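You operate a simulated robot arm through the tools that you are given. There is no shell and no other tool.

You run a simulated robot arm. Do the job below in one go: nothing can be reset, and whatever is moved stays where it is left.

JOB
Grip the wooden board in the vice and sand its rough edge.
Fine: the board on the bench; the sanding block goes back; the board stays gripped. What is to be rubbed or washed off counts as gone when no trace of it is left.

Only the result counts: the job must be done as asked and must still hold three seconds after the hand-in. Knocking over, shifting, dropping, spilling or breaking anything else fails it.

ROBOT AND FRAMES
A 7-joint arm with a two-finger parallel gripper, fixed in place. Base frame: the origin is at the foot of the arm, x ahead of it, y to its left, z up. Lengths are in m, angles in degrees, forces in N, time in s.
Its first joint turns from -132.0 to 132.0 degrees. Payload 3.91 kg.
The tool frame sits at the grasp point between the pads (the TCP): z along the fingers, y along the line on which they close. The tips reach 0.03 m beyond it. Largest opening 0.11 m; finger width 0.02, thickness 0.01; the body of the gripper, 0.048 by 0.112 m, starts 0.055 m behind the TCP.
Orientation is that of the tool frame in the base frame, as [roll, pitch, yaw] about the fixed x, y, z axes, in that order (R = Rz(yaw) Ry(pitch) Rx(roll)). With the fingers straight down and closing along the base's y, the tool's x points along the base's -x, its y along +y and its z along -z.

CONTROLS
- The arm moves only by the tool send_rows. Its arguments are lists of equal length, an entry for each row: "hand": the gripper command, from -1 (shut) to 1 (fully open), values between in proportion; "dp": the shift along the base's x, y, z in m, a list of three; "turn": the turn, a rotation vector about the base's x, y, z in degrees, a list of three. In form: {"hand": [hand, ...], "dp": [[dx, dy, dz], ...], "turn": [[wx, wy, wz], ...]}. A call has 1 to 20 rows; each row is the pose to reach, as a shift and turn from the pose commanded when the call began. Each row takes 0.2 s and may step no farther than 0.05 m and 8.6 degrees from the row before; otherwise, or with a gripper value out of range, the whole call is refused. Where a pose cannot be reached the arm comes as near as it can. A force on the tool above 60 N (or 10 N above the force at the start of the call, whichever is more), or a blocked arm, ends the call early, and 0.2 s more pass. Each finger travels about 0.108 m/s and halts on what it meets, pressing with about 44 N; the grip force reading is that of the motor and also rises with nothing between the fingers. The clock runs only during rows and for 0.2 s after the last one: add rows that repeat a pose to give the fingers time. It gives the time, the measured TCP pose, the force on the tool (base axes), the opening and the grip force at its end, in the units of the frame above (readings bear some noise), with the torque about the TCP (base axes, N m) and any sound that the robot's microphone picked up.
- Cameras (640 x 400 px; columns grow to the right, rows downward): "scene" is fixed at [0.4036, 0.6427, 1.6087]; the picture's right is [-0.79, -0.61, 0.00], its down [-0.49, 0.63, -0.61] and it looks along [0.37, -0.48, -0.79] (base axes); focal length 328 px, centre (320, 200). "wrist" rides on the gripper at [0.072, 0.017, -0.103] in the tool frame; the picture's right is [-0.23, 0.97, 0.00], its down [-0.76, -0.18, -0.62] and it looks along [-0.61, -0.14, 0.78] (tool axes); focal length 222 px, centre (320, 200). There is no depth. A picture from a camera that has moved, and an enlarged one, comes with that camera's place and axes in the base frame and with its lens. The place of the scene camera against the robot may be out by one fixed shift of up to 0.012 m in any direction.
- grab_frame(camera): a new picture of that camera. It takes no simulated time.
- enlarge(camera, box): a new picture of the part [left, top, right, bottom] of that camera's present view, enlarged. It takes no simulated time.
- sign_off(): hands the job in; it is judged then, once.

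Places have to be worked out from the pictures, the camera data and where the tool is seen. Open the gripper and draw the arm clear of the work before you hand the job in, unless the task says otherwise.

The tools are called by a JSON object that holds its "api" and its "payload". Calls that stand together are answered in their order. send_rows: Moves the arm, as the interface text tells. Its arguments: {"type":"object","properties":{"hand":{"type":"array","items":{"type":"number"}},"dp":{"type":"array","items":{"type":"array","items":{"type":"number"}}},"turn":{"type":"array","items":{"type":"array","items":{"type":"number"}}}},"required":["hand","dp","turn"]} The other tools are called the same way: grab_frame (camera) takes a picture; enlarge (camera, box) takes an enlarged picture of a part of a camera's view; sign_off () hands the job in.

At the start:

```text
time: 0.0
tcp_pos: [0.5606, 0.2388, 1.0934]
tool_rot: [180.0, 0.1, -180.0]
contact_force: [0.2, 0.3, 0.5]
ft_torque: [-0.04, 0.02, 0.0]
grip_width: 0.1099
gripper_force: 0.0
```

scene: 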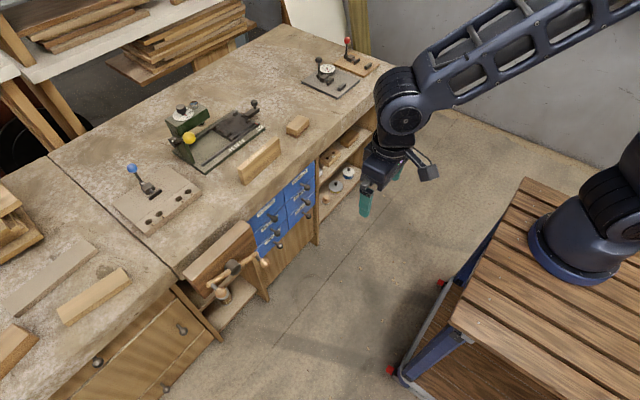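
wrist: 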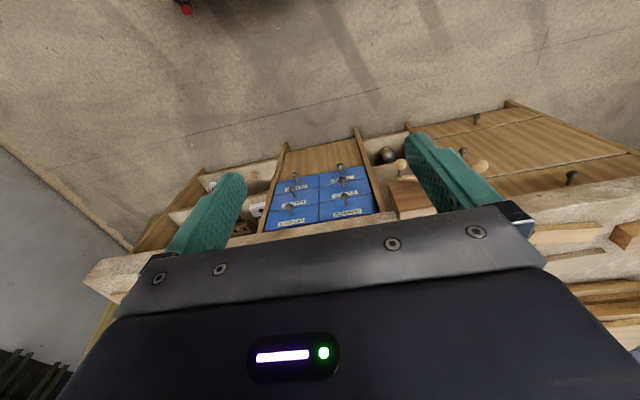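

I start by looking closer at the bench: the vice, the boards and the sanding block.

{"api": "enlarge", "payload": {"camera": "scene", "box": [160, 200, 320, 300]}}

{"api": "enlarge", "payload": {"camera": "scene", "box": [100, 80, 340, 230]}}

{"api": "enlarge", "payload": {"camera": "scene", "box": [0, 180, 240, 330]}}

```text
4.00 times, centred on (240, 250) of scene
camera zoom: at [0.4036, 0.6427, 1.6087], right [-0.79, -0.61, 0.0], down [-0.49, 0.63, -0.61], along [0.37, -0.48, -0.79], focal length 1310 px, centre (640, 0)
```

zoom: 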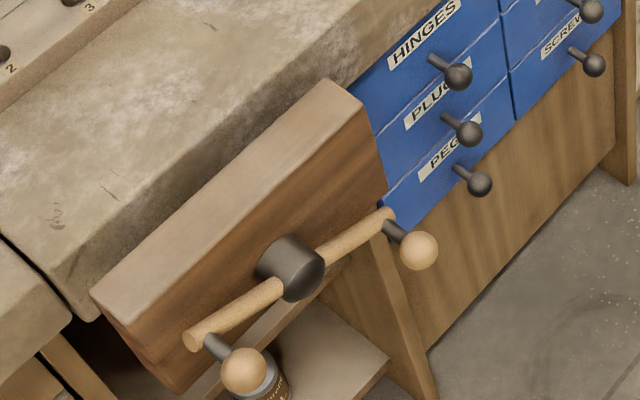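

```text
2.67 times, centred on (220, 155) of scene
camera zoom: at [0.4036, 0.6427, 1.6087], right [-0.79, -0.61, 0.0], down [-0.49, 0.63, -0.61], along [0.37, -0.48, -0.79], focal length 873 px, centre (587, 320)
```

zoom: 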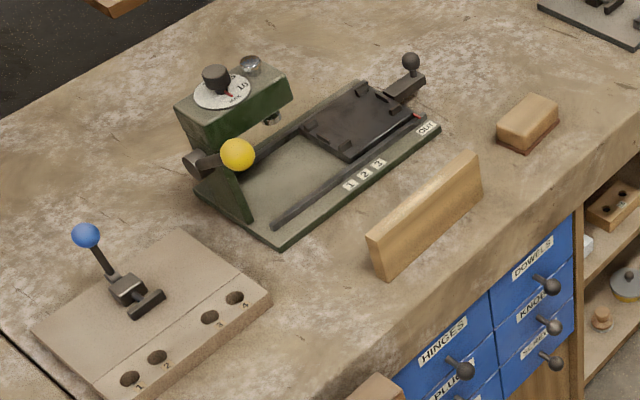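

```text
2.67 times, centred on (120, 255) of scene
camera zoom: at [0.4036, 0.6427, 1.6087], right [-0.79, -0.61, 0.0], down [-0.49, 0.63, -0.61], along [0.37, -0.48, -0.79], focal length 873 px, centre (853, 53)
```

zoom: 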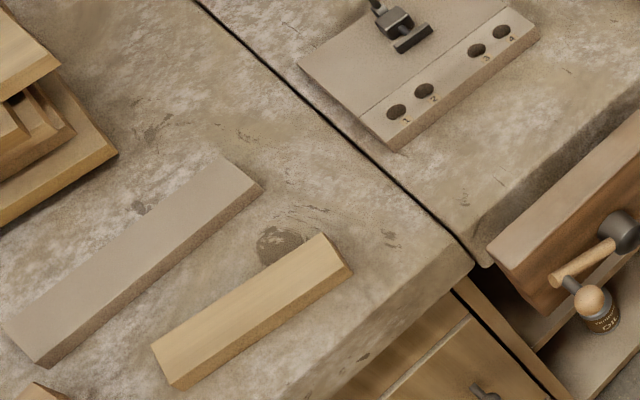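

I check the foot of the arm, the far end of the bench and the wrist view to work out the frames before any motion.

{"api": "enlarge", "payload": {"camera": "scene", "box": [440, 100, 640, 400]}}

{"api": "enlarge", "payload": {"camera": "wrist", "box": [160, 100, 640, 400]}}

{"api": "enlarge", "payload": {"camera": "scene", "box": [220, 20, 400, 200]}}

```text
1.33 times, centred on (540, 250) of scene
camera zoom: at [0.4036, 0.6427, 1.6087], right [-0.79, -0.61, 0.0], down [-0.49, 0.63, -0.61], along [0.37, -0.48, -0.79], focal length 437 px, centre (27, 133)
```

zoom: 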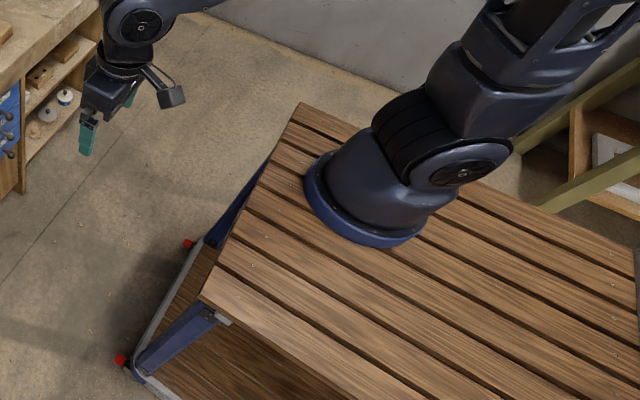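

```text
1.33 times, centred on (400, 250) of wrist
camera zoom: at [0.4892, 0.2547, 1.1966], right [0.23, 0.97, 0.0], down [0.76, -0.18, 0.62], along [0.61, -0.14, -0.78], focal length 296 px, centre (213, 133)
```

zoom: 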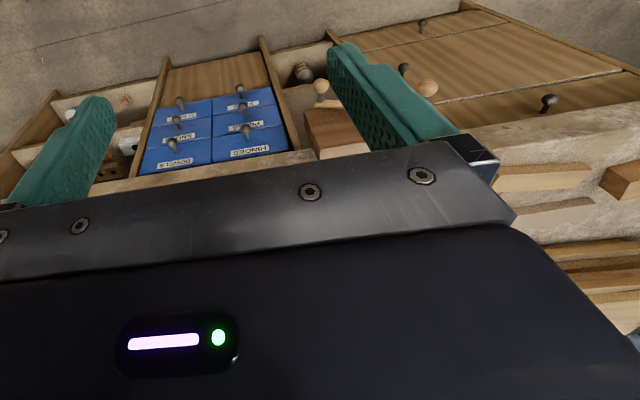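

```text
2.22 times, centred on (310, 110) of scene
camera zoom: at [0.4036, 0.6427, 1.6087], right [-0.79, -0.61, 0.0], down [-0.49, 0.63, -0.61], along [0.37, -0.48, -0.79], focal length 728 px, centre (342, 400)
```

zoom: 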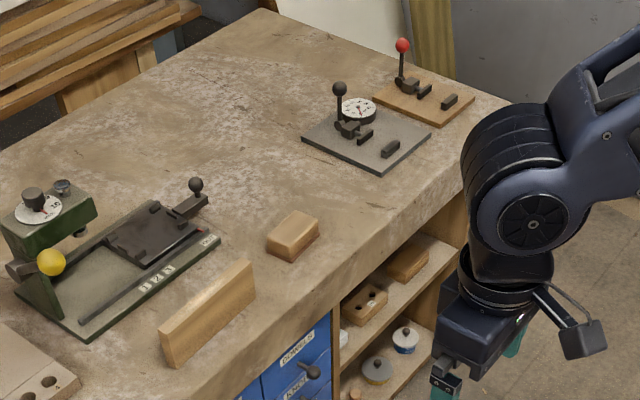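

The bench top looks to be near z≈0.8 with the vice near x≈0.9, y≈0.45. I move the arm through free air towards it, so that the wrist camera can see the vice and boards.

{"api": "send_rows", "payload": {"hand": [1, 1, 1, 1, 1, 1], "dp": [[0.02, 0.03, 0.01], [0.05, 0.06, 0.03], [0.08, 0.09, 0.05], [0.11, 0.12, 0.07], [0.13, 0.15, 0.08], [0.13, 0.15, 0.08]], "turn": [[0, 0, 0], [0, 0, 0], [0, 0, 0], [0, 0, 0], [0, 0, 0], [0, 0, 0]]}}

{"api": "grab_frame", "payload": {"camera": "wrist"}}

{"api": "grab_frame", "payload": {"camera": "scene"}}

```text
time: 1.4
tcp_pos: [0.692, 0.3891, 1.1722]
tool_rot: [-180.0, -0.1, -180.0]
contact_force: [0.4, -0.7, -0.1]
ft_torque: [-0.04, 0.0, -0.02]
grip_width: 0.1098
gripper_force: 0.2
```

```text
taken
camera wrist: at [0.6207, 0.4047, 1.2754], right [0.23, 0.97, 0.0], down [0.76, -0.18, 0.62], along [0.61, -0.14, -0.78], focal length 222 px, centre (320, 200)
```

wrist: 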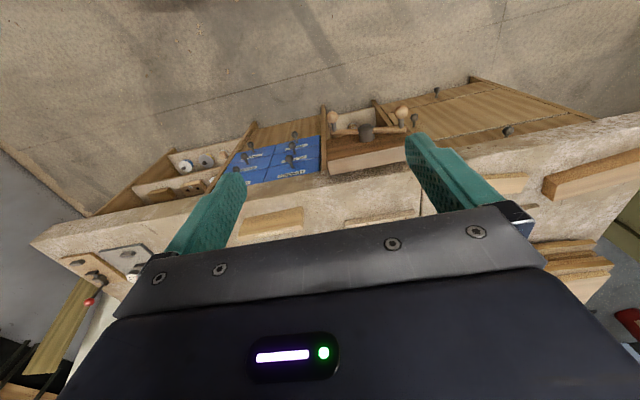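

```text
taken
```

scene: 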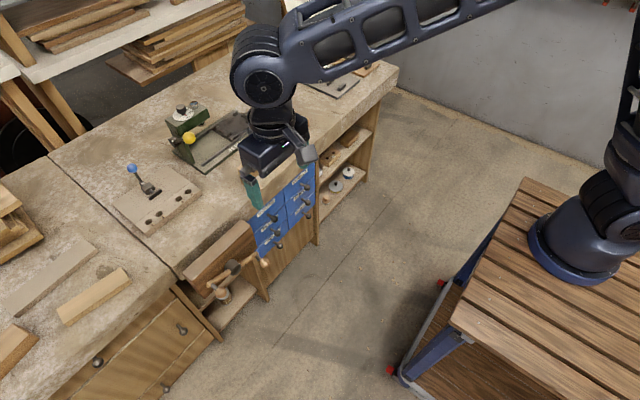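

The vice is now in both views. I enlarge it to place its jaws, screw and handle.

{"api": "enlarge", "payload": {"camera": "wrist", "box": [290, 85, 450, 185]}}

{"api": "enlarge", "payload": {"camera": "scene", "box": [170, 210, 290, 310]}}

{"api": "enlarge", "payload": {"camera": "wrist", "box": [60, 150, 440, 300]}}

```text
4.00 times, centred on (370, 135) of wrist
camera zoom: at [0.6207, 0.4047, 1.2754], right [0.23, 0.97, 0.0], down [0.76, -0.18, 0.62], along [0.61, -0.14, -0.78], focal length 888 px, centre (120, 460)
```

zoom: 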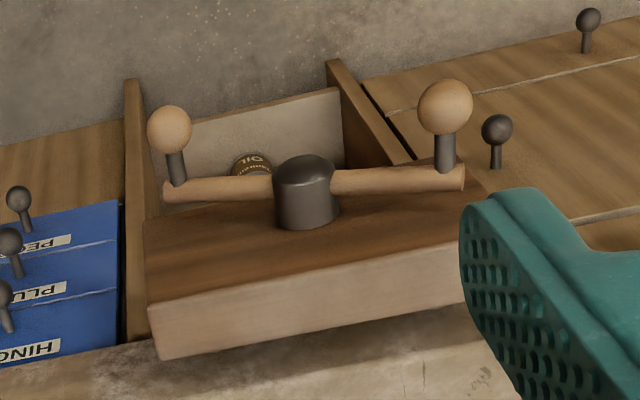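

```text
4.00 times, centred on (230, 260) of scene
camera zoom: at [0.4036, 0.6427, 1.6087], right [-0.79, -0.61, 0.0], down [-0.49, 0.63, -0.61], along [0.37, -0.48, -0.79], focal length 1310 px, centre (680, -40)
```

zoom: 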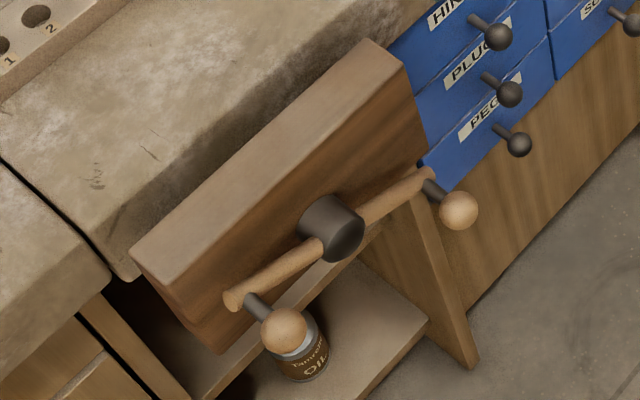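

```text
1.68 times, centred on (250, 225) of wrist
camera zoom: at [0.6207, 0.4047, 1.2754], right [0.23, 0.97, 0.0], down [0.76, -0.18, 0.62], along [0.61, -0.14, -0.78], focal length 374 px, centre (438, 158)
```

zoom: 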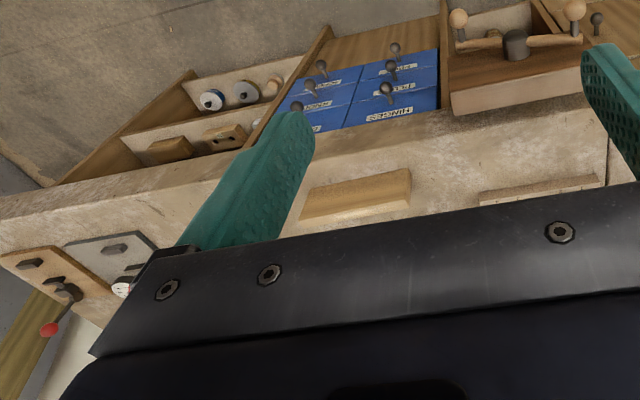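

Triangulating both views puts the moving jaw at about x 0.861–0.895, y 0.364–0.574, top z≈0.839. The board stands near (0.99, 0.18), and the sanding block is near (1.01, -0.02). I go over the board for a closer look, staying high.

{"api": "send_rows", "payload": {"hand": [1, 1, 1, 1, 1, 1, 1], "dp": [[0.03, -0.03, 0], [0.06, -0.06, 0], [0.09, -0.09, 0], [0.12, -0.12, 0], [0.15, -0.15, 0], [0.18, -0.18, 0], [0.18, -0.18, 0]], "turn": [[0, 0, 0], [0, 0, 0], [0, 0, 0], [0, 0, 0], [0, 0, 0], [0, 0, 0], [0, 0, 0]]}}

{"api": "grab_frame", "payload": {"camera": "wrist"}}

{"api": "grab_frame", "payload": {"camera": "scene"}}

```text
time: 3.0
tcp_pos: [0.8691, 0.2078, 1.171]
tool_rot: [-180.0, 0.0, -180.0]
contact_force: [-0.4, -0.4, 0.6]
ft_torque: [0.0, -0.01, 0.02]
grip_width: 0.1099
gripper_force: 0.1
```

```text
taken
camera wrist: at [0.7985, 0.2248, 1.2754], right [0.23, 0.97, 0.0], down [0.76, -0.18, 0.62], along [0.61, -0.14, -0.78], focal length 222 px, centre (320, 200)
```

wrist: 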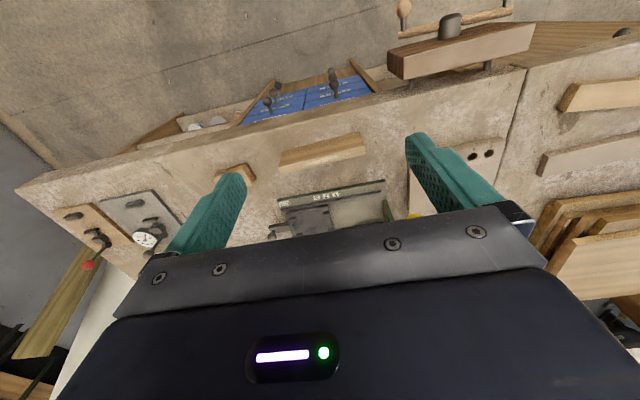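

```text
taken
```

scene: 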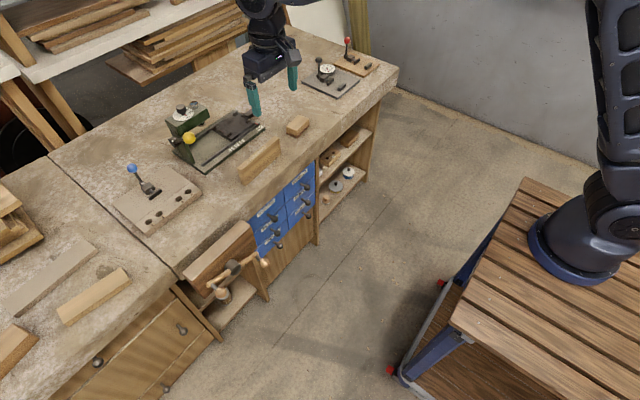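

I enlarge the views of the board and of the vice gap, which is open with its guide rods showing.

{"api": "enlarge", "payload": {"camera": "wrist", "box": [230, 120, 400, 230]}}

{"api": "enlarge", "payload": {"camera": "wrist", "box": [370, 0, 550, 110]}}

{"api": "enlarge", "payload": {"camera": "scene", "box": [220, 100, 320, 190]}}

```text
3.64 times, centred on (315, 175) of wrist
camera zoom: at [0.7985, 0.2248, 1.2754], right [0.23, 0.97, 0.0], down [0.76, -0.18, 0.62], along [0.61, -0.14, -0.78], focal length 808 px, centre (338, 291)
```

zoom: 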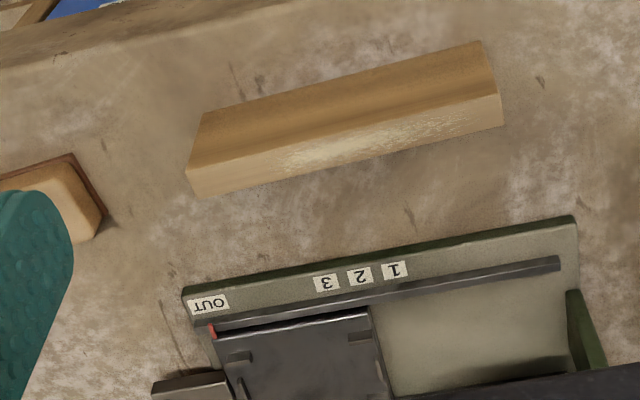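

```text
3.56 times, centred on (460, 55) of wrist
camera zoom: at [0.7985, 0.2248, 1.2754], right [0.23, 0.97, 0.0], down [0.76, -0.18, 0.62], along [0.61, -0.14, -0.78], focal length 790 px, centre (-178, 716)
```

zoom: 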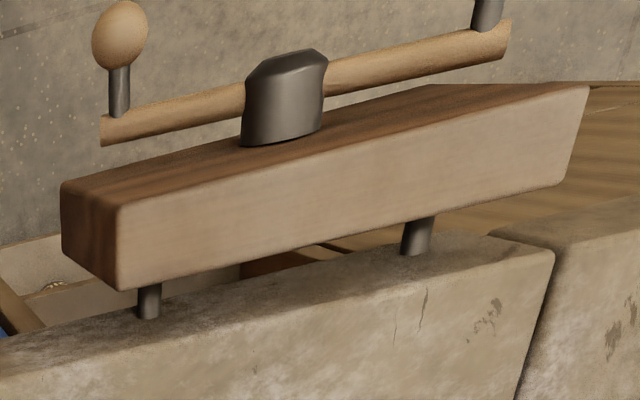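

```text
4.44 times, centred on (270, 145) of scene
camera zoom: at [0.4036, 0.6427, 1.6087], right [-0.79, -0.61, 0.0], down [-0.49, 0.63, -0.61], along [0.37, -0.48, -0.79], focal length 1456 px, centre (542, 444)
```

zoom: 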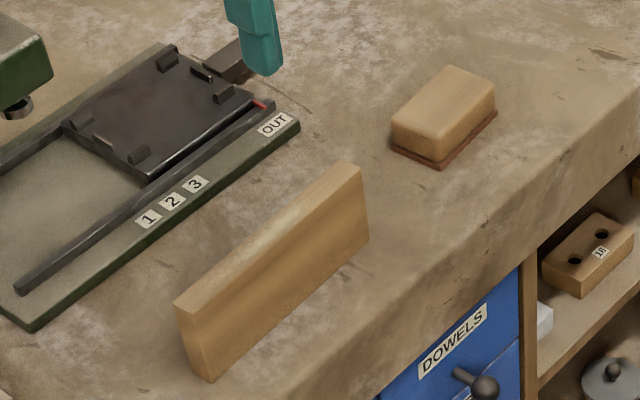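

The rough patch is on the board's top edge. Two wrist views put the jaw top lower than the scene camera implied: z≈0.804, with its near corner at about (0.880, 0.360). I move above the vice for a closer straight-down look.

{"api": "send_rows", "payload": {"hand": [1, 1, 1, 1, 1, 1, 1, 1], "dp": [[0, 0.04, -0.015], [0, 0.08, -0.03], [0, 0.12, -0.045], [0, 0.16, -0.06], [0, 0.2, -0.075], [0, 0.23, -0.1], [0, 0.25, -0.12], [0, 0.25, -0.12]], "turn": [[0, 0, 0], [0, 0, 0], [0, 0, 0], [0, 0, 0], [0, 0, 0], [0, 0, 0], [0, 0, 0], [0, 0, 0]]}}

{"api": "grab_frame", "payload": {"camera": "wrist"}}

{"api": "enlarge", "payload": {"camera": "wrist", "box": [200, 0, 440, 150]}}

```text
time: 4.8
tcp_pos: [0.8706, 0.4599, 1.053]
tool_rot: [179.9, 0.1, -180.0]
contact_force: [-0.2, -0.2, 0.0]
ft_torque: [-0.02, -0.04, 0.0]
grip_width: 0.1102
gripper_force: 0.1
```

```text
taken
camera wrist: at [0.7984, 0.4766, 1.1571], right [0.23, 0.97, 0.0], down [0.76, -0.18, 0.62], along [0.61, -0.14, -0.78], focal length 222 px, centre (320, 200)
```

wrist: 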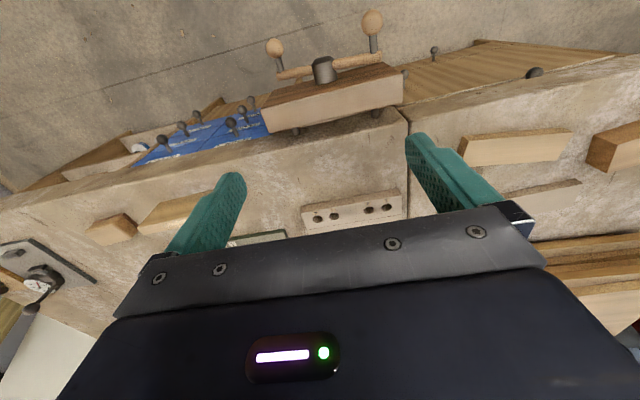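

```text
2.67 times, centred on (320, 75) of wrist
camera zoom: at [0.7984, 0.4766, 1.1571], right [0.23, 0.97, 0.0], down [0.76, -0.18, 0.62], along [0.61, -0.14, -0.78], focal length 592 px, centre (320, 533)
```

zoom: 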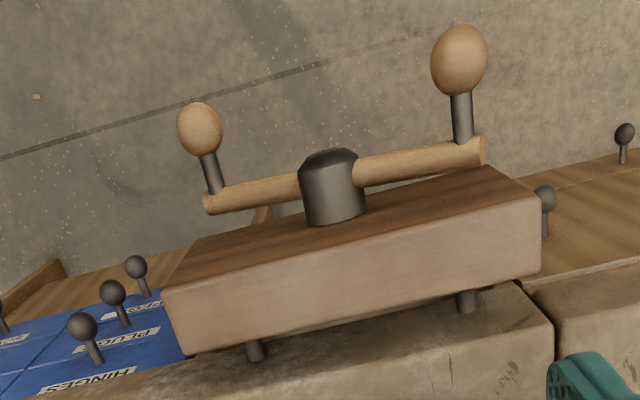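

From the wrist views the vice gap runs from about x 0.919 (jaw) to 0.953 (bench slab). Its guide rods are near z≈0.75 at y≈0.39 and 0.54, and the screw axis is at about y=0.468, z=0.728. Next I look at the sanding block from above to record its exact spot.

{"api": "send_rows", "payload": {"hand": [1, 1, 1, 1, 1, 1, 1, 1, 1, 1, 1, 1, 1], "dp": [[0, -0.04, 0.02], [0, -0.08, 0.02], [0, -0.12, 0.02], [0, -0.16, 0.02], [0, -0.2, 0.02], [0, -0.24, 0.02], [0, -0.28, 0.02], [0, -0.32, 0.02], [0, -0.36, 0.02], [0, -0.4, 0.02], [0.02, -0.43, 0.0], [0.03, -0.45, 0.0], [0.03, -0.45, 0.0]], "turn": [[0, 0, 0], [0, 0, 0], [0, 0, 0], [0, 0, 0], [0, 0, 0], [0, 0, 0], [0, 0, 0], [0, 0, 0], [0, 0, 0], [0, 0, 0], [0, 0, 0], [0, 0, 0], [0, 0, 0]]}}

{"api": "grab_frame", "payload": {"camera": "wrist"}}

{"api": "enlarge", "payload": {"camera": "wrist", "box": [240, 60, 480, 210]}}

```text
time: 7.6
tcp_pos: [0.8998, 0.0081, 1.0524]
tool_rot: [-180.0, 0.0, -180.0]
contact_force: [0.5, -0.9, 1.2]
ft_torque: [-0.02, 0.0, -0.01]
grip_width: 0.1097
gripper_force: 0.0
```

```text
taken
camera wrist: at [0.828, 0.0245, 1.1557], right [0.23, 0.97, 0.0], down [0.76, -0.18, 0.62], along [0.61, -0.14, -0.78], focal length 222 px, centre (320, 200)
```

wrist: 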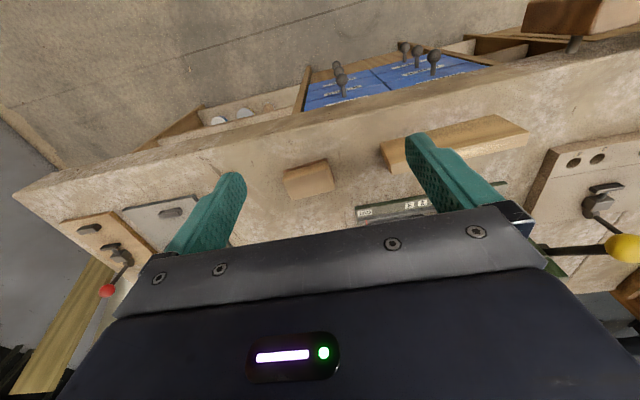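

```text
2.67 times, centred on (360, 135) of wrist
camera zoom: at [0.828, 0.0245, 1.1557], right [0.23, 0.97, 0.0], down [0.76, -0.18, 0.62], along [0.61, -0.14, -0.78], focal length 592 px, centre (213, 373)
```

zoom: 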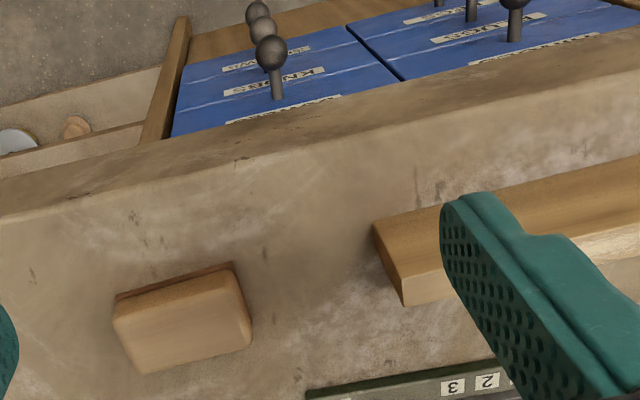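

The sanding block sits at about x 1.02–1.07, y −0.09 to −0.006, yawed roughly 5°. I turn the gripper 90° so that it closes along x, and move above the board for a closer view.

{"api": "send_rows", "payload": {"hand": [1, 1, 1, 1, 1, 1, 1, 1, 1, 1, 1, 1, 1], "dp": [[0.01, 0.015, 0.01], [0.02, 0.03, 0.01], [0.03, 0.045, 0.01], [0.04, 0.06, 0.01], [0.05, 0.075, 0.01], [0.06, 0.09, 0.01], [0.07, 0.105, 0.01], [0.08, 0.12, 0.01], [0.09, 0.135, 0.01], [0.1, 0.15, 0.01], [0.11, 0.165, 0.01], [0.115, 0.169, 0.01], [0.115, 0.169, 0.01]], "turn": [[0, 0, 8], [0, 0, 16], [0, 0, 24], [0, 0, 32], [0, 0, 40], [0, 0, 48], [0, 0, 56], [0, 0, 64], [0, 0, 72], [0, 0, 80], [0, 0, 88], [0, 0, 90], [0, 0, 90]]}}

{"api": "grab_frame", "payload": {"camera": "wrist"}}

{"api": "grab_frame", "payload": {"camera": "scene"}}

```text
time: 10.4
tcp_pos: [1.0168, 0.177, 1.0627]
tool_rot: [-180.0, 0.0, -89.9]
contact_force: [0.0, 0.3, 0.6]
ft_torque: [-0.01, 0.02, -0.02]
grip_width: 0.1101
gripper_force: 0.1
```

```text
taken
camera wrist: at [1.0002, 0.1045, 1.1665], right [-0.97, 0.23, 0.0], down [0.18, 0.76, 0.62], along [0.14, 0.61, -0.78], focal length 222 px, centre (320, 200)
```

wrist: 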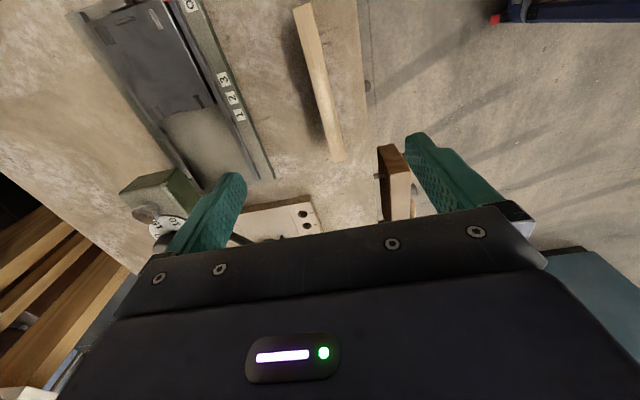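

```text
taken
```

scene: 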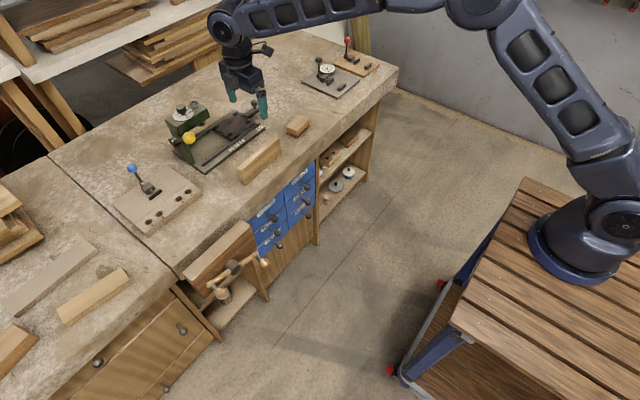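

Reached without trouble. I enlarge the board in this view, which looks along it.

{"api": "enlarge", "payload": {"camera": "wrist", "box": [240, 0, 480, 170]}}

{"api": "enlarge", "payload": {"camera": "wrist", "box": [280, 0, 370, 60]}}

{"api": "enlarge", "payload": {"camera": "wrist", "box": [290, 110, 380, 170]}}

```text
2.35 times, centred on (360, 85) of wrist
camera zoom: at [1.0002, 0.1045, 1.1665], right [-0.97, 0.23, 0.0], down [0.18, 0.76, 0.62], along [0.14, 0.61, -0.78], focal length 523 px, centre (226, 471)
```

zoom: 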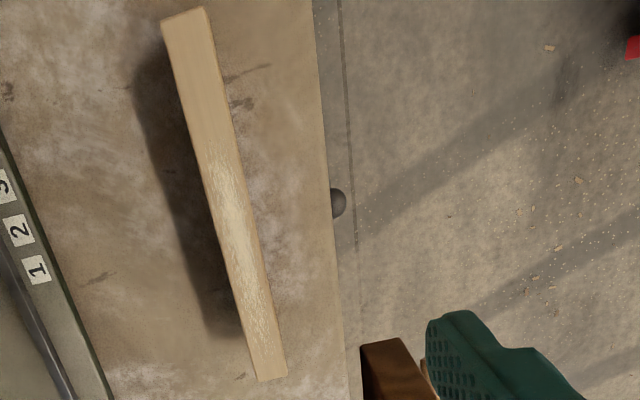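

```text
6.67 times, centred on (325, 30) of wrist
camera zoom: at [1.0002, 0.1045, 1.1665], right [-0.97, 0.23, 0.0], down [0.18, 0.76, 0.62], along [0.14, 0.61, -0.78], focal length 1481 px, centre (287, 1333)
```

zoom: 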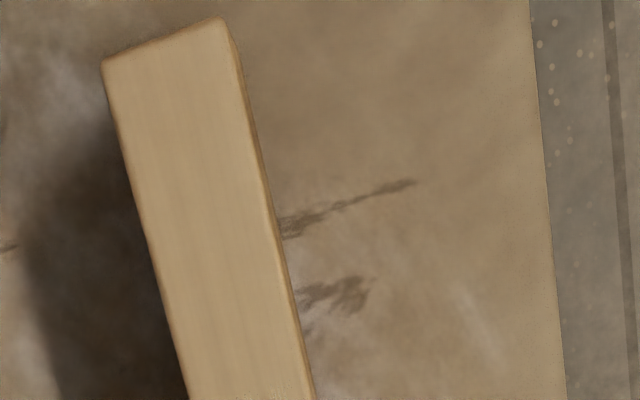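

```text
6.67 times, centred on (335, 140) of wrist
camera zoom: at [1.0002, 0.1045, 1.1665], right [-0.97, 0.23, 0.0], down [0.18, 0.76, 0.62], along [0.14, 0.61, -0.78], focal length 1481 px, centre (220, 600)
```

zoom: 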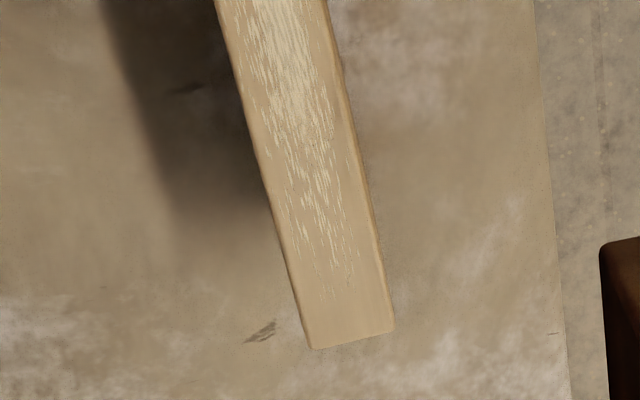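

The board's top is at about z=0.875, its centre at about (1.012, 0.179), 0.019 thick and yawed about 2.3°. The rough patch lies on the top edge towards +y. From here I also check the vice gap.

{"api": "enlarge", "payload": {"camera": "wrist", "box": [350, 130, 430, 230]}}

```text
4.00 times, centred on (390, 180) of wrist
camera zoom: at [1.0002, 0.1045, 1.1665], right [-0.97, 0.23, 0.0], down [0.18, 0.76, 0.62], along [0.14, 0.61, -0.78], focal length 888 px, centre (40, 280)
```

zoom: 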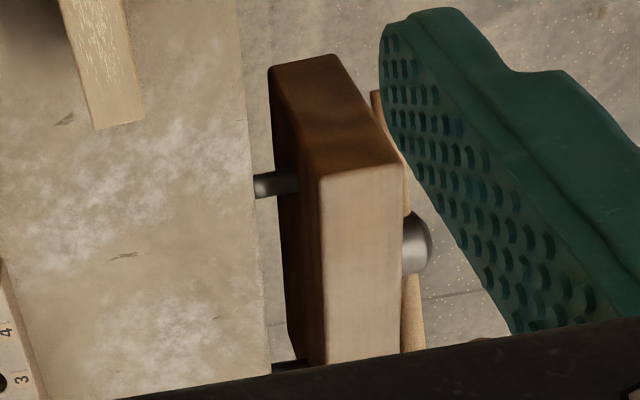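

The gap measures about x 0.921–0.953 (centre 0.937), with the rods' top at about z 0.75. I line the open gripper up with the board's 2.3° yaw and go down to just above its top edge.

{"api": "send_rows", "payload": {"hand": [1, 1, 1, 1, 1], "dp": [[-0.0036, 0, -0.035], [-0.0036, 0, -0.07], [-0.0036, 0, -0.105], [-0.0036, 0, -0.125], [-0.0036, 0, -0.125]], "turn": [[0, 0, 2.3], [0, 0, 2.3], [0, 0, 2.3], [0, 0, 2.3], [0, 0, 2.3]]}}

{"api": "grab_frame", "payload": {"camera": "wrist"}}

{"api": "enlarge", "payload": {"camera": "scene", "box": [200, 60, 320, 190]}}

```text
time: 11.6
tcp_pos: [1.0108, 0.1749, 0.9389]
tool_rot: [180.0, -0.1, -87.7]
contact_force: [0.1, 0.0, -0.1]
ft_torque: [0.0, 0.04, -0.02]
grip_width: 0.11
gripper_force: 0.0
```

```text
taken
camera wrist: at [0.9984, 0.1019, 1.0423], right [-0.98, 0.19, 0.0], down [0.15, 0.77, 0.62], along [0.12, 0.61, -0.78], focal length 222 px, centre (320, 200)
```

wrist: 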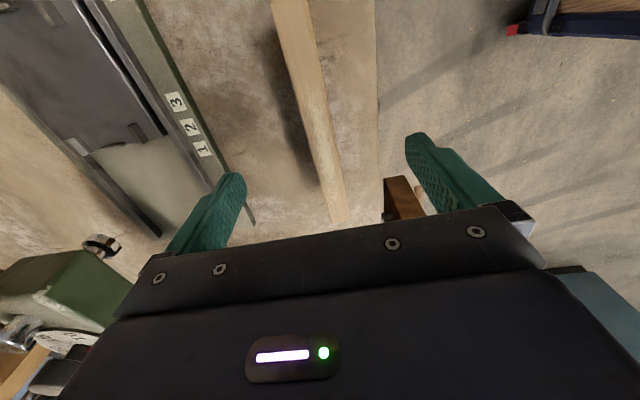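

```text
3.08 times, centred on (260, 125) of scene
camera zoom: at [0.4036, 0.6427, 1.6087], right [-0.79, -0.61, 0.0], down [-0.49, 0.63, -0.61], along [0.37, -0.48, -0.79], focal length 1008 px, centre (505, 431)
```

zoom: 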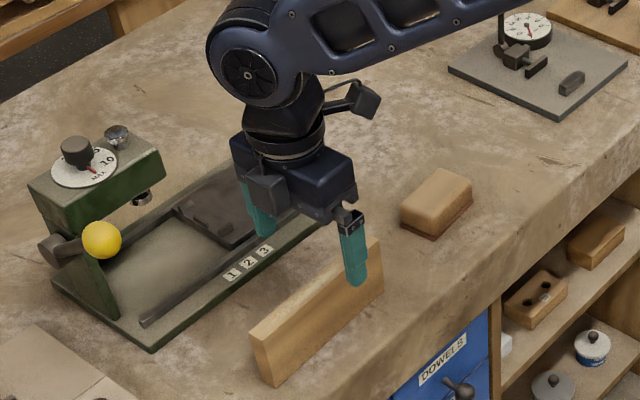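

The board runs centrally between the fingers. I go down about 5 cm so the tips overlap the top 16 mm or so of the board, then close.

{"api": "send_rows", "payload": {"hand": [1, 1, 1, -1, -1, -1, -1, -1], "dp": [[0, 0, -0.03], [0, 0, -0.05], [0, 0, -0.05], [0, 0, -0.05], [0, 0, -0.05], [0, 0, -0.05], [0, 0, -0.05], [0, 0, -0.05]], "turn": [[0, 0, 0], [0, 0, 0], [0, 0, 0], [0, 0, 0], [0, 0, 0], [0, 0, 0], [0, 0, 0], [0, 0, 0]]}}

{"api": "grab_frame", "payload": {"camera": "wrist"}}

{"api": "enlarge", "payload": {"camera": "scene", "box": [200, 60, 320, 190]}}

```text
time: 13.4
tcp_pos: [1.0119, 0.1766, 0.8894]
tool_rot: [179.9, 0.0, -87.7]
contact_force: [0.4, -0.1, 0.2]
ft_torque: [0.01, -0.03, -0.03]
grip_width: 0.0191
gripper_force: 44.5
```

```text
taken
camera wrist: at [0.9985, 0.1028, 0.9927], right [-0.98, 0.19, 0.0], down [0.15, 0.77, 0.62], along [0.12, 0.61, -0.78], focal length 222 px, centre (320, 200)
```

wrist: 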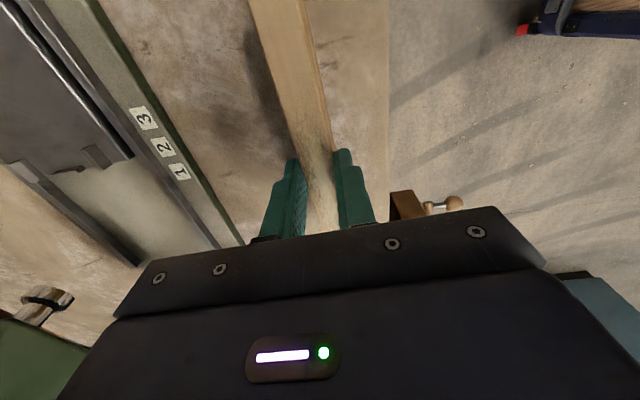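

```text
3.08 times, centred on (260, 125) of scene
camera zoom: at [0.4036, 0.6427, 1.6087], right [-0.79, -0.61, 0.0], down [-0.49, 0.63, -0.61], along [0.37, -0.48, -0.79], focal length 1008 px, centre (505, 431)
```

zoom: 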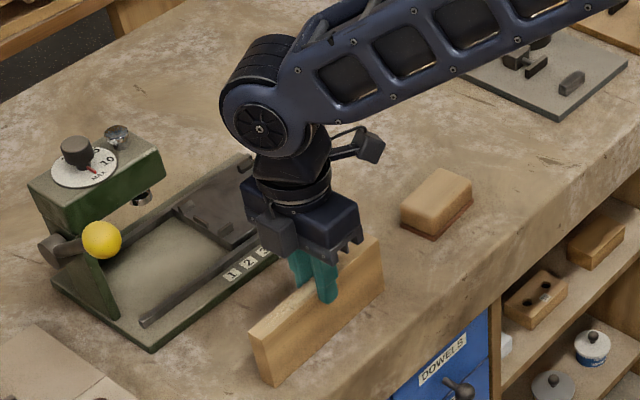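

The board is gripped (19.1 mm). I lift it clear and carry it over the vice gap, squaring the yaw.

{"api": "send_rows", "payload": {"hand": [-1, -1, -1, -1, -1, -1, -1, -1, -1, -1, -1, -1, -1], "dp": [[0, 0, 0.02], [0, 0, 0.05], [0, 0, 0.08], [0, 0, 0.11], [-0.015, 0.04, 0.12], [-0.03, 0.08, 0.12], [-0.045, 0.12, 0.12], [-0.055, 0.16, 0.12], [-0.065, 0.2, 0.12], [-0.07, 0.24, 0.12], [-0.075, 0.275, 0.12], [-0.075, 0.29, 0.12], [-0.075, 0.29, 0.12]], "turn": [[0, 0, 0], [0, 0, 0], [0, 0, 0], [0, 0, 0], [0, 0, 0], [0, 0, -0.5], [0, 0, -1], [0, 0, -1.5], [0, 0, -2], [0, 0, -2.3], [0, 0, -2.3], [0, 0, -2.3], [0, 0, -2.3]]}}

{"api": "grab_frame", "payload": {"camera": "wrist"}}

{"api": "grab_frame", "payload": {"camera": "scene"}}

```text
time: 16.2
tcp_pos: [0.9376, 0.4671, 1.0081]
tool_rot: [-180.0, 0.0, -90.1]
contact_force: [0.7, 0.7, -1.3]
ft_torque: [-0.02, -0.01, 0.02]
grip_width: 0.019
gripper_force: 44.3
```

```text
taken
camera wrist: at [0.9218, 0.3947, 1.1121], right [-0.97, 0.23, 0.0], down [0.18, 0.76, 0.62], along [0.14, 0.61, -0.78], focal length 222 px, centre (320, 200)
```

wrist: 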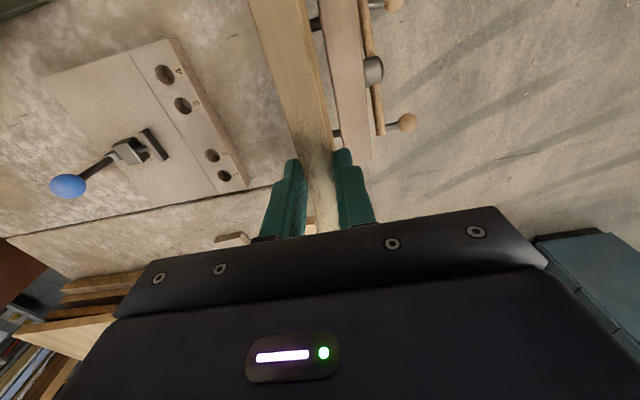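

```text
taken
```

scene: 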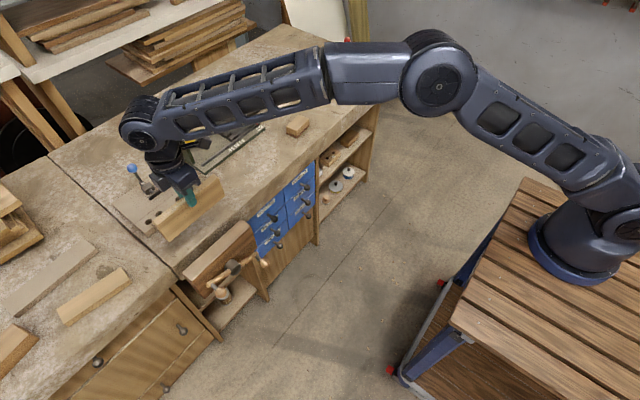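

I check the gap edges against the hanging board before lowering it.

{"api": "enlarge", "payload": {"camera": "wrist", "box": [240, 0, 420, 112]}}

{"api": "enlarge", "payload": {"camera": "wrist", "box": [260, 90, 420, 190]}}

{"api": "enlarge", "payload": {"camera": "scene", "box": [120, 140, 280, 300]}}

```text
3.56 times, centred on (330, 56) of wrist
camera zoom: at [0.9218, 0.3947, 1.1121], right [-0.97, 0.23, 0.0], down [0.18, 0.76, 0.62], along [0.14, 0.61, -0.78], focal length 790 px, centre (284, 712)
```

zoom: 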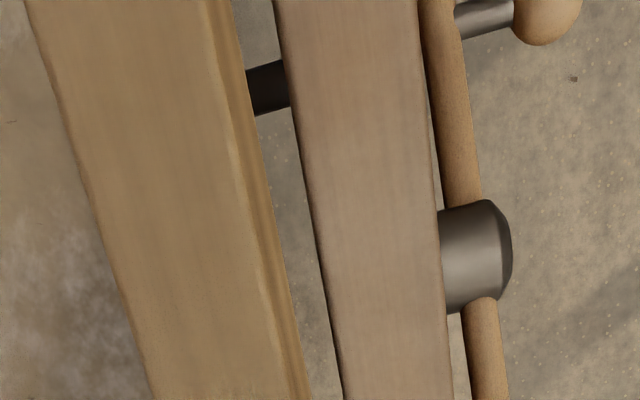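

```text
4.00 times, centred on (340, 140) of wrist
camera zoom: at [0.9218, 0.3947, 1.1121], right [-0.97, 0.23, 0.0], down [0.18, 0.76, 0.62], along [0.14, 0.61, -0.78], focal length 888 px, centre (240, 440)
```

zoom: 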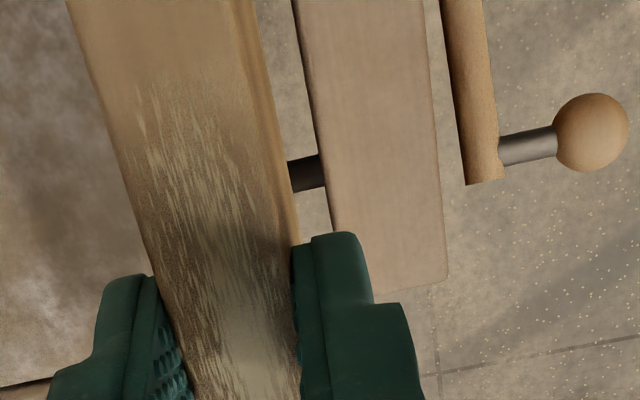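

```text
2.50 times, centred on (200, 220) of scene
camera zoom: at [0.4036, 0.6427, 1.6087], right [-0.79, -0.61, 0.0], down [-0.49, 0.63, -0.61], along [0.37, -0.48, -0.79], focal length 819 px, centre (620, 150)
```

zoom: 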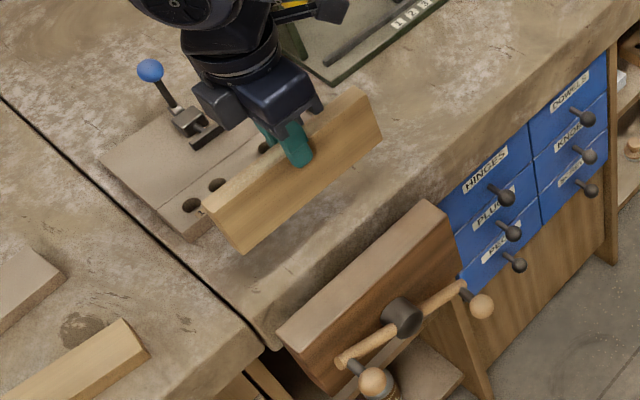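

The board clears both gap faces by about 5–7 mm. I lower it into the gap to just above where the rods should be.

{"api": "send_rows", "payload": {"hand": [-1, -1, -1, -1, -1, -1, -1, -1, -1], "dp": [[-0.0005, 0.001, -0.03], [-0.0005, 0.001, -0.06], [-0.0005, 0.001, -0.09], [-0.0005, 0.001, -0.11], [-0.0005, 0.001, -0.125], [-0.0005, 0.001, -0.14], [-0.0005, 0.001, -0.15], [-0.0005, 0.001, -0.158], [-0.0005, 0.001, -0.158]], "turn": [[0, 0, 0], [0, 0, 0], [0, 0, 0], [0, 0, 0], [0, 0, 0], [0, 0, 0], [0, 0, 0], [0, 0, 0], [0, 0, 0]]}}

{"api": "enlarge", "payload": {"camera": "scene", "box": [160, 180, 280, 300]}}

{"api": "enlarge", "payload": {"camera": "wrist", "box": [240, 0, 420, 200]}}

```text
time: 18.2
tcp_pos: [0.938, 0.4688, 0.8515]
tool_rot: [180.0, 0.1, -90.0]
contact_force: [-1.1, 0.1, -1.8]
ft_torque: [0.0, 0.02, -0.01]
grip_width: 0.0192
gripper_force: 43.9
```

```text
3.33 times, centred on (220, 240) of scene
camera zoom: at [0.4036, 0.6427, 1.6087], right [-0.79, -0.61, 0.0], down [-0.49, 0.63, -0.61], along [0.37, -0.48, -0.79], focal length 1092 px, centre (653, 67)
```

zoom: 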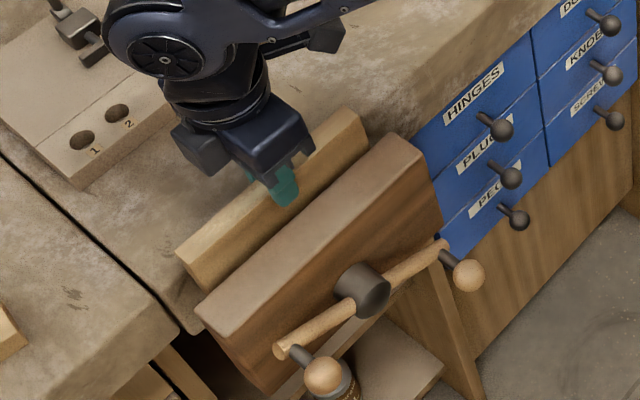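

```text
2.00 times, centred on (330, 100) of wrist
camera zoom: at [0.921, 0.3971, 0.9534], right [-0.97, 0.23, 0.0], down [0.18, 0.76, 0.62], along [0.14, 0.61, -0.78], focal length 444 px, centre (300, 400)
```

zoom: 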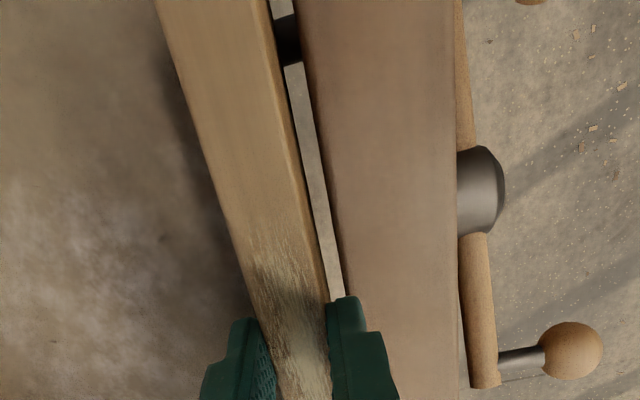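

The board is in the gap, about 1 cm above the rods by my estimate, and the forces show no contact. I feel for the rods with small steps.

{"api": "send_rows", "payload": {"hand": [-1, -1, -1, -1], "dp": [[0, 0, -0.003], [0, 0, -0.006], [0, 0, -0.008], [0, 0, -0.008]], "turn": [[0, 0, 0], [0, 0, 0], [0, 0, 0], [0, 0, 0]]}}

```text
time: 19.2
tcp_pos: [0.9359, 0.4688, 0.8427]
tool_rot: [-179.9, 0.1, -90.1]
contact_force: [0.9, -0.1, -1.6]
ft_torque: [0.03, -0.01, 0.0]
grip_width: 0.0189
gripper_force: 43.7
```

No contact yet; the −1.6 N is the board's weight. I lower it a little more.

{"api": "send_rows", "payload": {"hand": [-1, -1, -1], "dp": [[0, 0, -0.002], [0, 0, -0.004], [0, 0, -0.004]], "turn": [[0, 0, 0], [0, 0, 0], [0, 0, 0]]}}

{"api": "enlarge", "payload": {"camera": "scene", "box": [180, 200, 260, 260]}}

```text
time: 20.0
tcp_pos: [0.937, 0.4685, 0.8418]
tool_rot: [-180.0, -0.1, -90.0]
contact_force: [-1.4, -3.4, 12.1]
ft_torque: [-0.48, 0.11, -0.02]
grip_width: 0.019
gripper_force: 44.0
```

```text
6.67 times, centred on (220, 230) of scene
camera zoom: at [0.4036, 0.6427, 1.6087], right [-0.79, -0.61, 0.0], down [-0.49, 0.63, -0.61], along [0.37, -0.48, -0.79], focal length 2184 px, centre (987, 0)
```

zoom: 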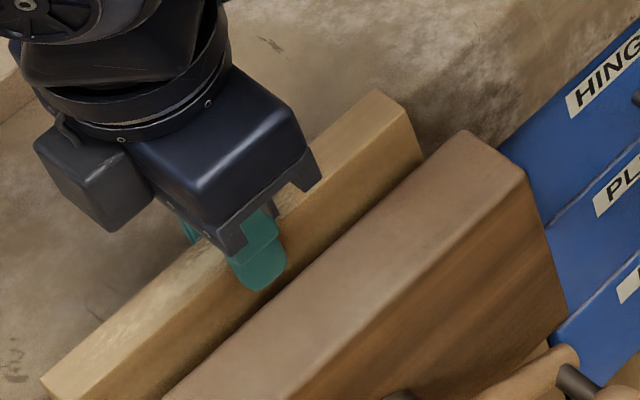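

Contact at z≈0.842 as predicted, so the board rests on the rods with its top at about 0.827. I ease the downward push, slide the board gently towards the bench slab, and then read the forces.

{"api": "send_rows", "payload": {"hand": [-1, -1, -1, -1, -1], "dp": [[0, 0, 0.003], [0.002, 0, 0.003], [0.004, 0, 0.003], [0.005, 0, 0.003], [0.005, 0, 0.003]], "turn": [[0, 0, 0], [0, 0, 0], [0, 0, 0], [0, 0, 0], [0, 0, 0]]}}

```text
time: 21.2
tcp_pos: [0.9415, 0.4699, 0.842]
tool_rot: [179.9, 0.1, -89.9]
contact_force: [-31.7, -4.2, 1.9]
ft_torque: [-0.35, 1.28, -0.03]
grip_width: 0.0194
gripper_force: 43.7
```

The board now touches the slab face (−32 N in x). I back off 2.5 mm to relax it, open the fingers part-way so they stay above the jaw tops, and then rise straight up.

{"api": "send_rows", "payload": {"hand": [-1, -1, -0.6, -0.4, -0.4, -0.4], "dp": [[-0.0025, 0, 0], [-0.0025, 0, 0], [-0.0025, 0, 0], [-0.0025, 0, 0], [-0.0025, 0, 0], [-0.0025, 0, 0]], "turn": [[0, 0, 0], [0, 0, 0], [0, 0, 0], [0, 0, 0], [0, 0, 0], [0, 0, 0]]}}

{"api": "enlarge", "payload": {"camera": "scene", "box": [180, 200, 260, 260]}}

{"api": "enlarge", "payload": {"camera": "wrist", "box": [240, 0, 420, 200]}}

```text
time: 22.6
tcp_pos: [0.9411, 0.4674, 0.843]
tool_rot: [-180.0, 0.0, -90.1]
contact_force: [-0.8, -0.5, 0.2]
ft_torque: [0.01, 0.0, 0.04]
grip_width: 0.0331
gripper_force: 0.2
```

```text
6.67 times, centred on (220, 230) of scene
camera zoom: at [0.4036, 0.6427, 1.6087], right [-0.79, -0.61, 0.0], down [-0.49, 0.63, -0.61], along [0.37, -0.48, -0.79], focal length 2184 px, centre (987, 0)
```

zoom: 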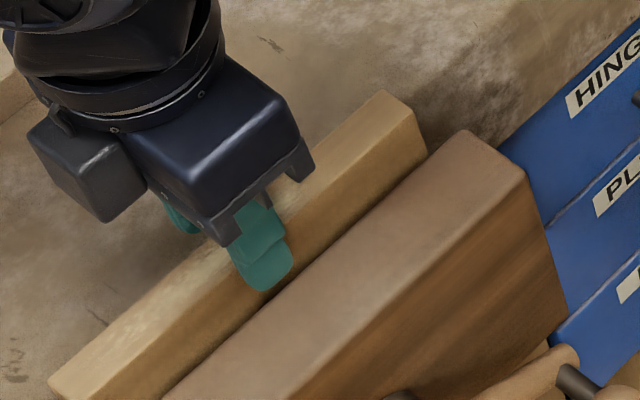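

```text
2.00 times, centred on (330, 100) of wrist
camera zoom: at [0.9244, 0.395, 0.9454], right [-0.97, 0.23, 0.0], down [0.18, 0.76, 0.62], along [0.14, 0.61, -0.78], focal length 444 px, centre (300, 400)
```

zoom: 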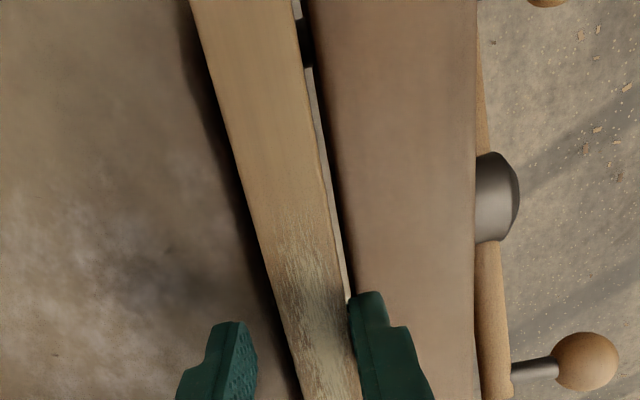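

The board stands by itself between the fingers, which are open to 33 mm. I rise straight up and look at it again.

{"api": "send_rows", "payload": {"hand": [-0.3, -0.3, -0.3, -0.3, -0.3], "dp": [[0.001, 0, 0.015], [0.001, 0, 0.05], [0.001, 0, 0.09], [0.001, 0, 0.12], [0.001, 0, 0.12]], "turn": [[0, 0, 0], [0, 0, 0], [0, 0, 0], [0, 0, 0], [0, 0, 0]]}}

{"api": "enlarge", "payload": {"camera": "wrist", "box": [240, 0, 420, 200]}}

{"api": "enlarge", "payload": {"camera": "scene", "box": [160, 200, 280, 300]}}

```text
time: 23.8
tcp_pos: [0.9404, 0.4665, 0.9611]
tool_rot: [180.0, 0.0, -90.0]
contact_force: [-0.3, -0.3, -0.2]
ft_torque: [0.0, -0.04, 0.0]
grip_width: 0.0385
gripper_force: 0.2
```

```text
2.00 times, centred on (330, 100) of wrist
camera zoom: at [0.924, 0.3948, 1.0649], right [-0.97, 0.23, 0.0], down [0.18, 0.76, 0.62], along [0.14, 0.61, -0.78], focal length 444 px, centre (300, 400)
```

zoom: 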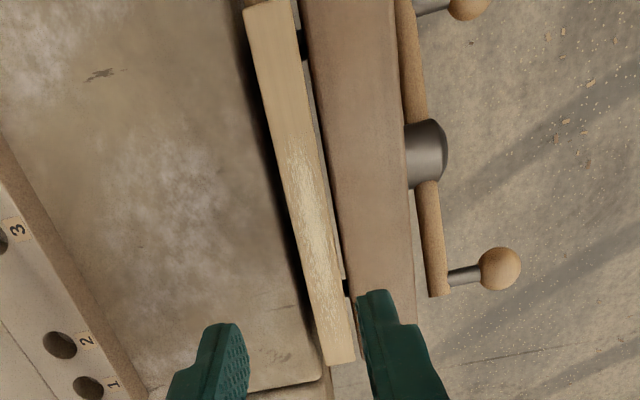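

```text
4.00 times, centred on (220, 250) of scene
camera zoom: at [0.4036, 0.6427, 1.6087], right [-0.79, -0.61, 0.0], down [-0.49, 0.63, -0.61], along [0.37, -0.48, -0.79], focal length 1310 px, centre (720, 0)
```

zoom: 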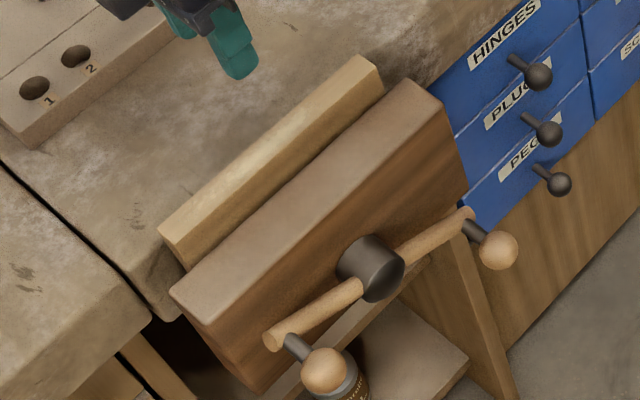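

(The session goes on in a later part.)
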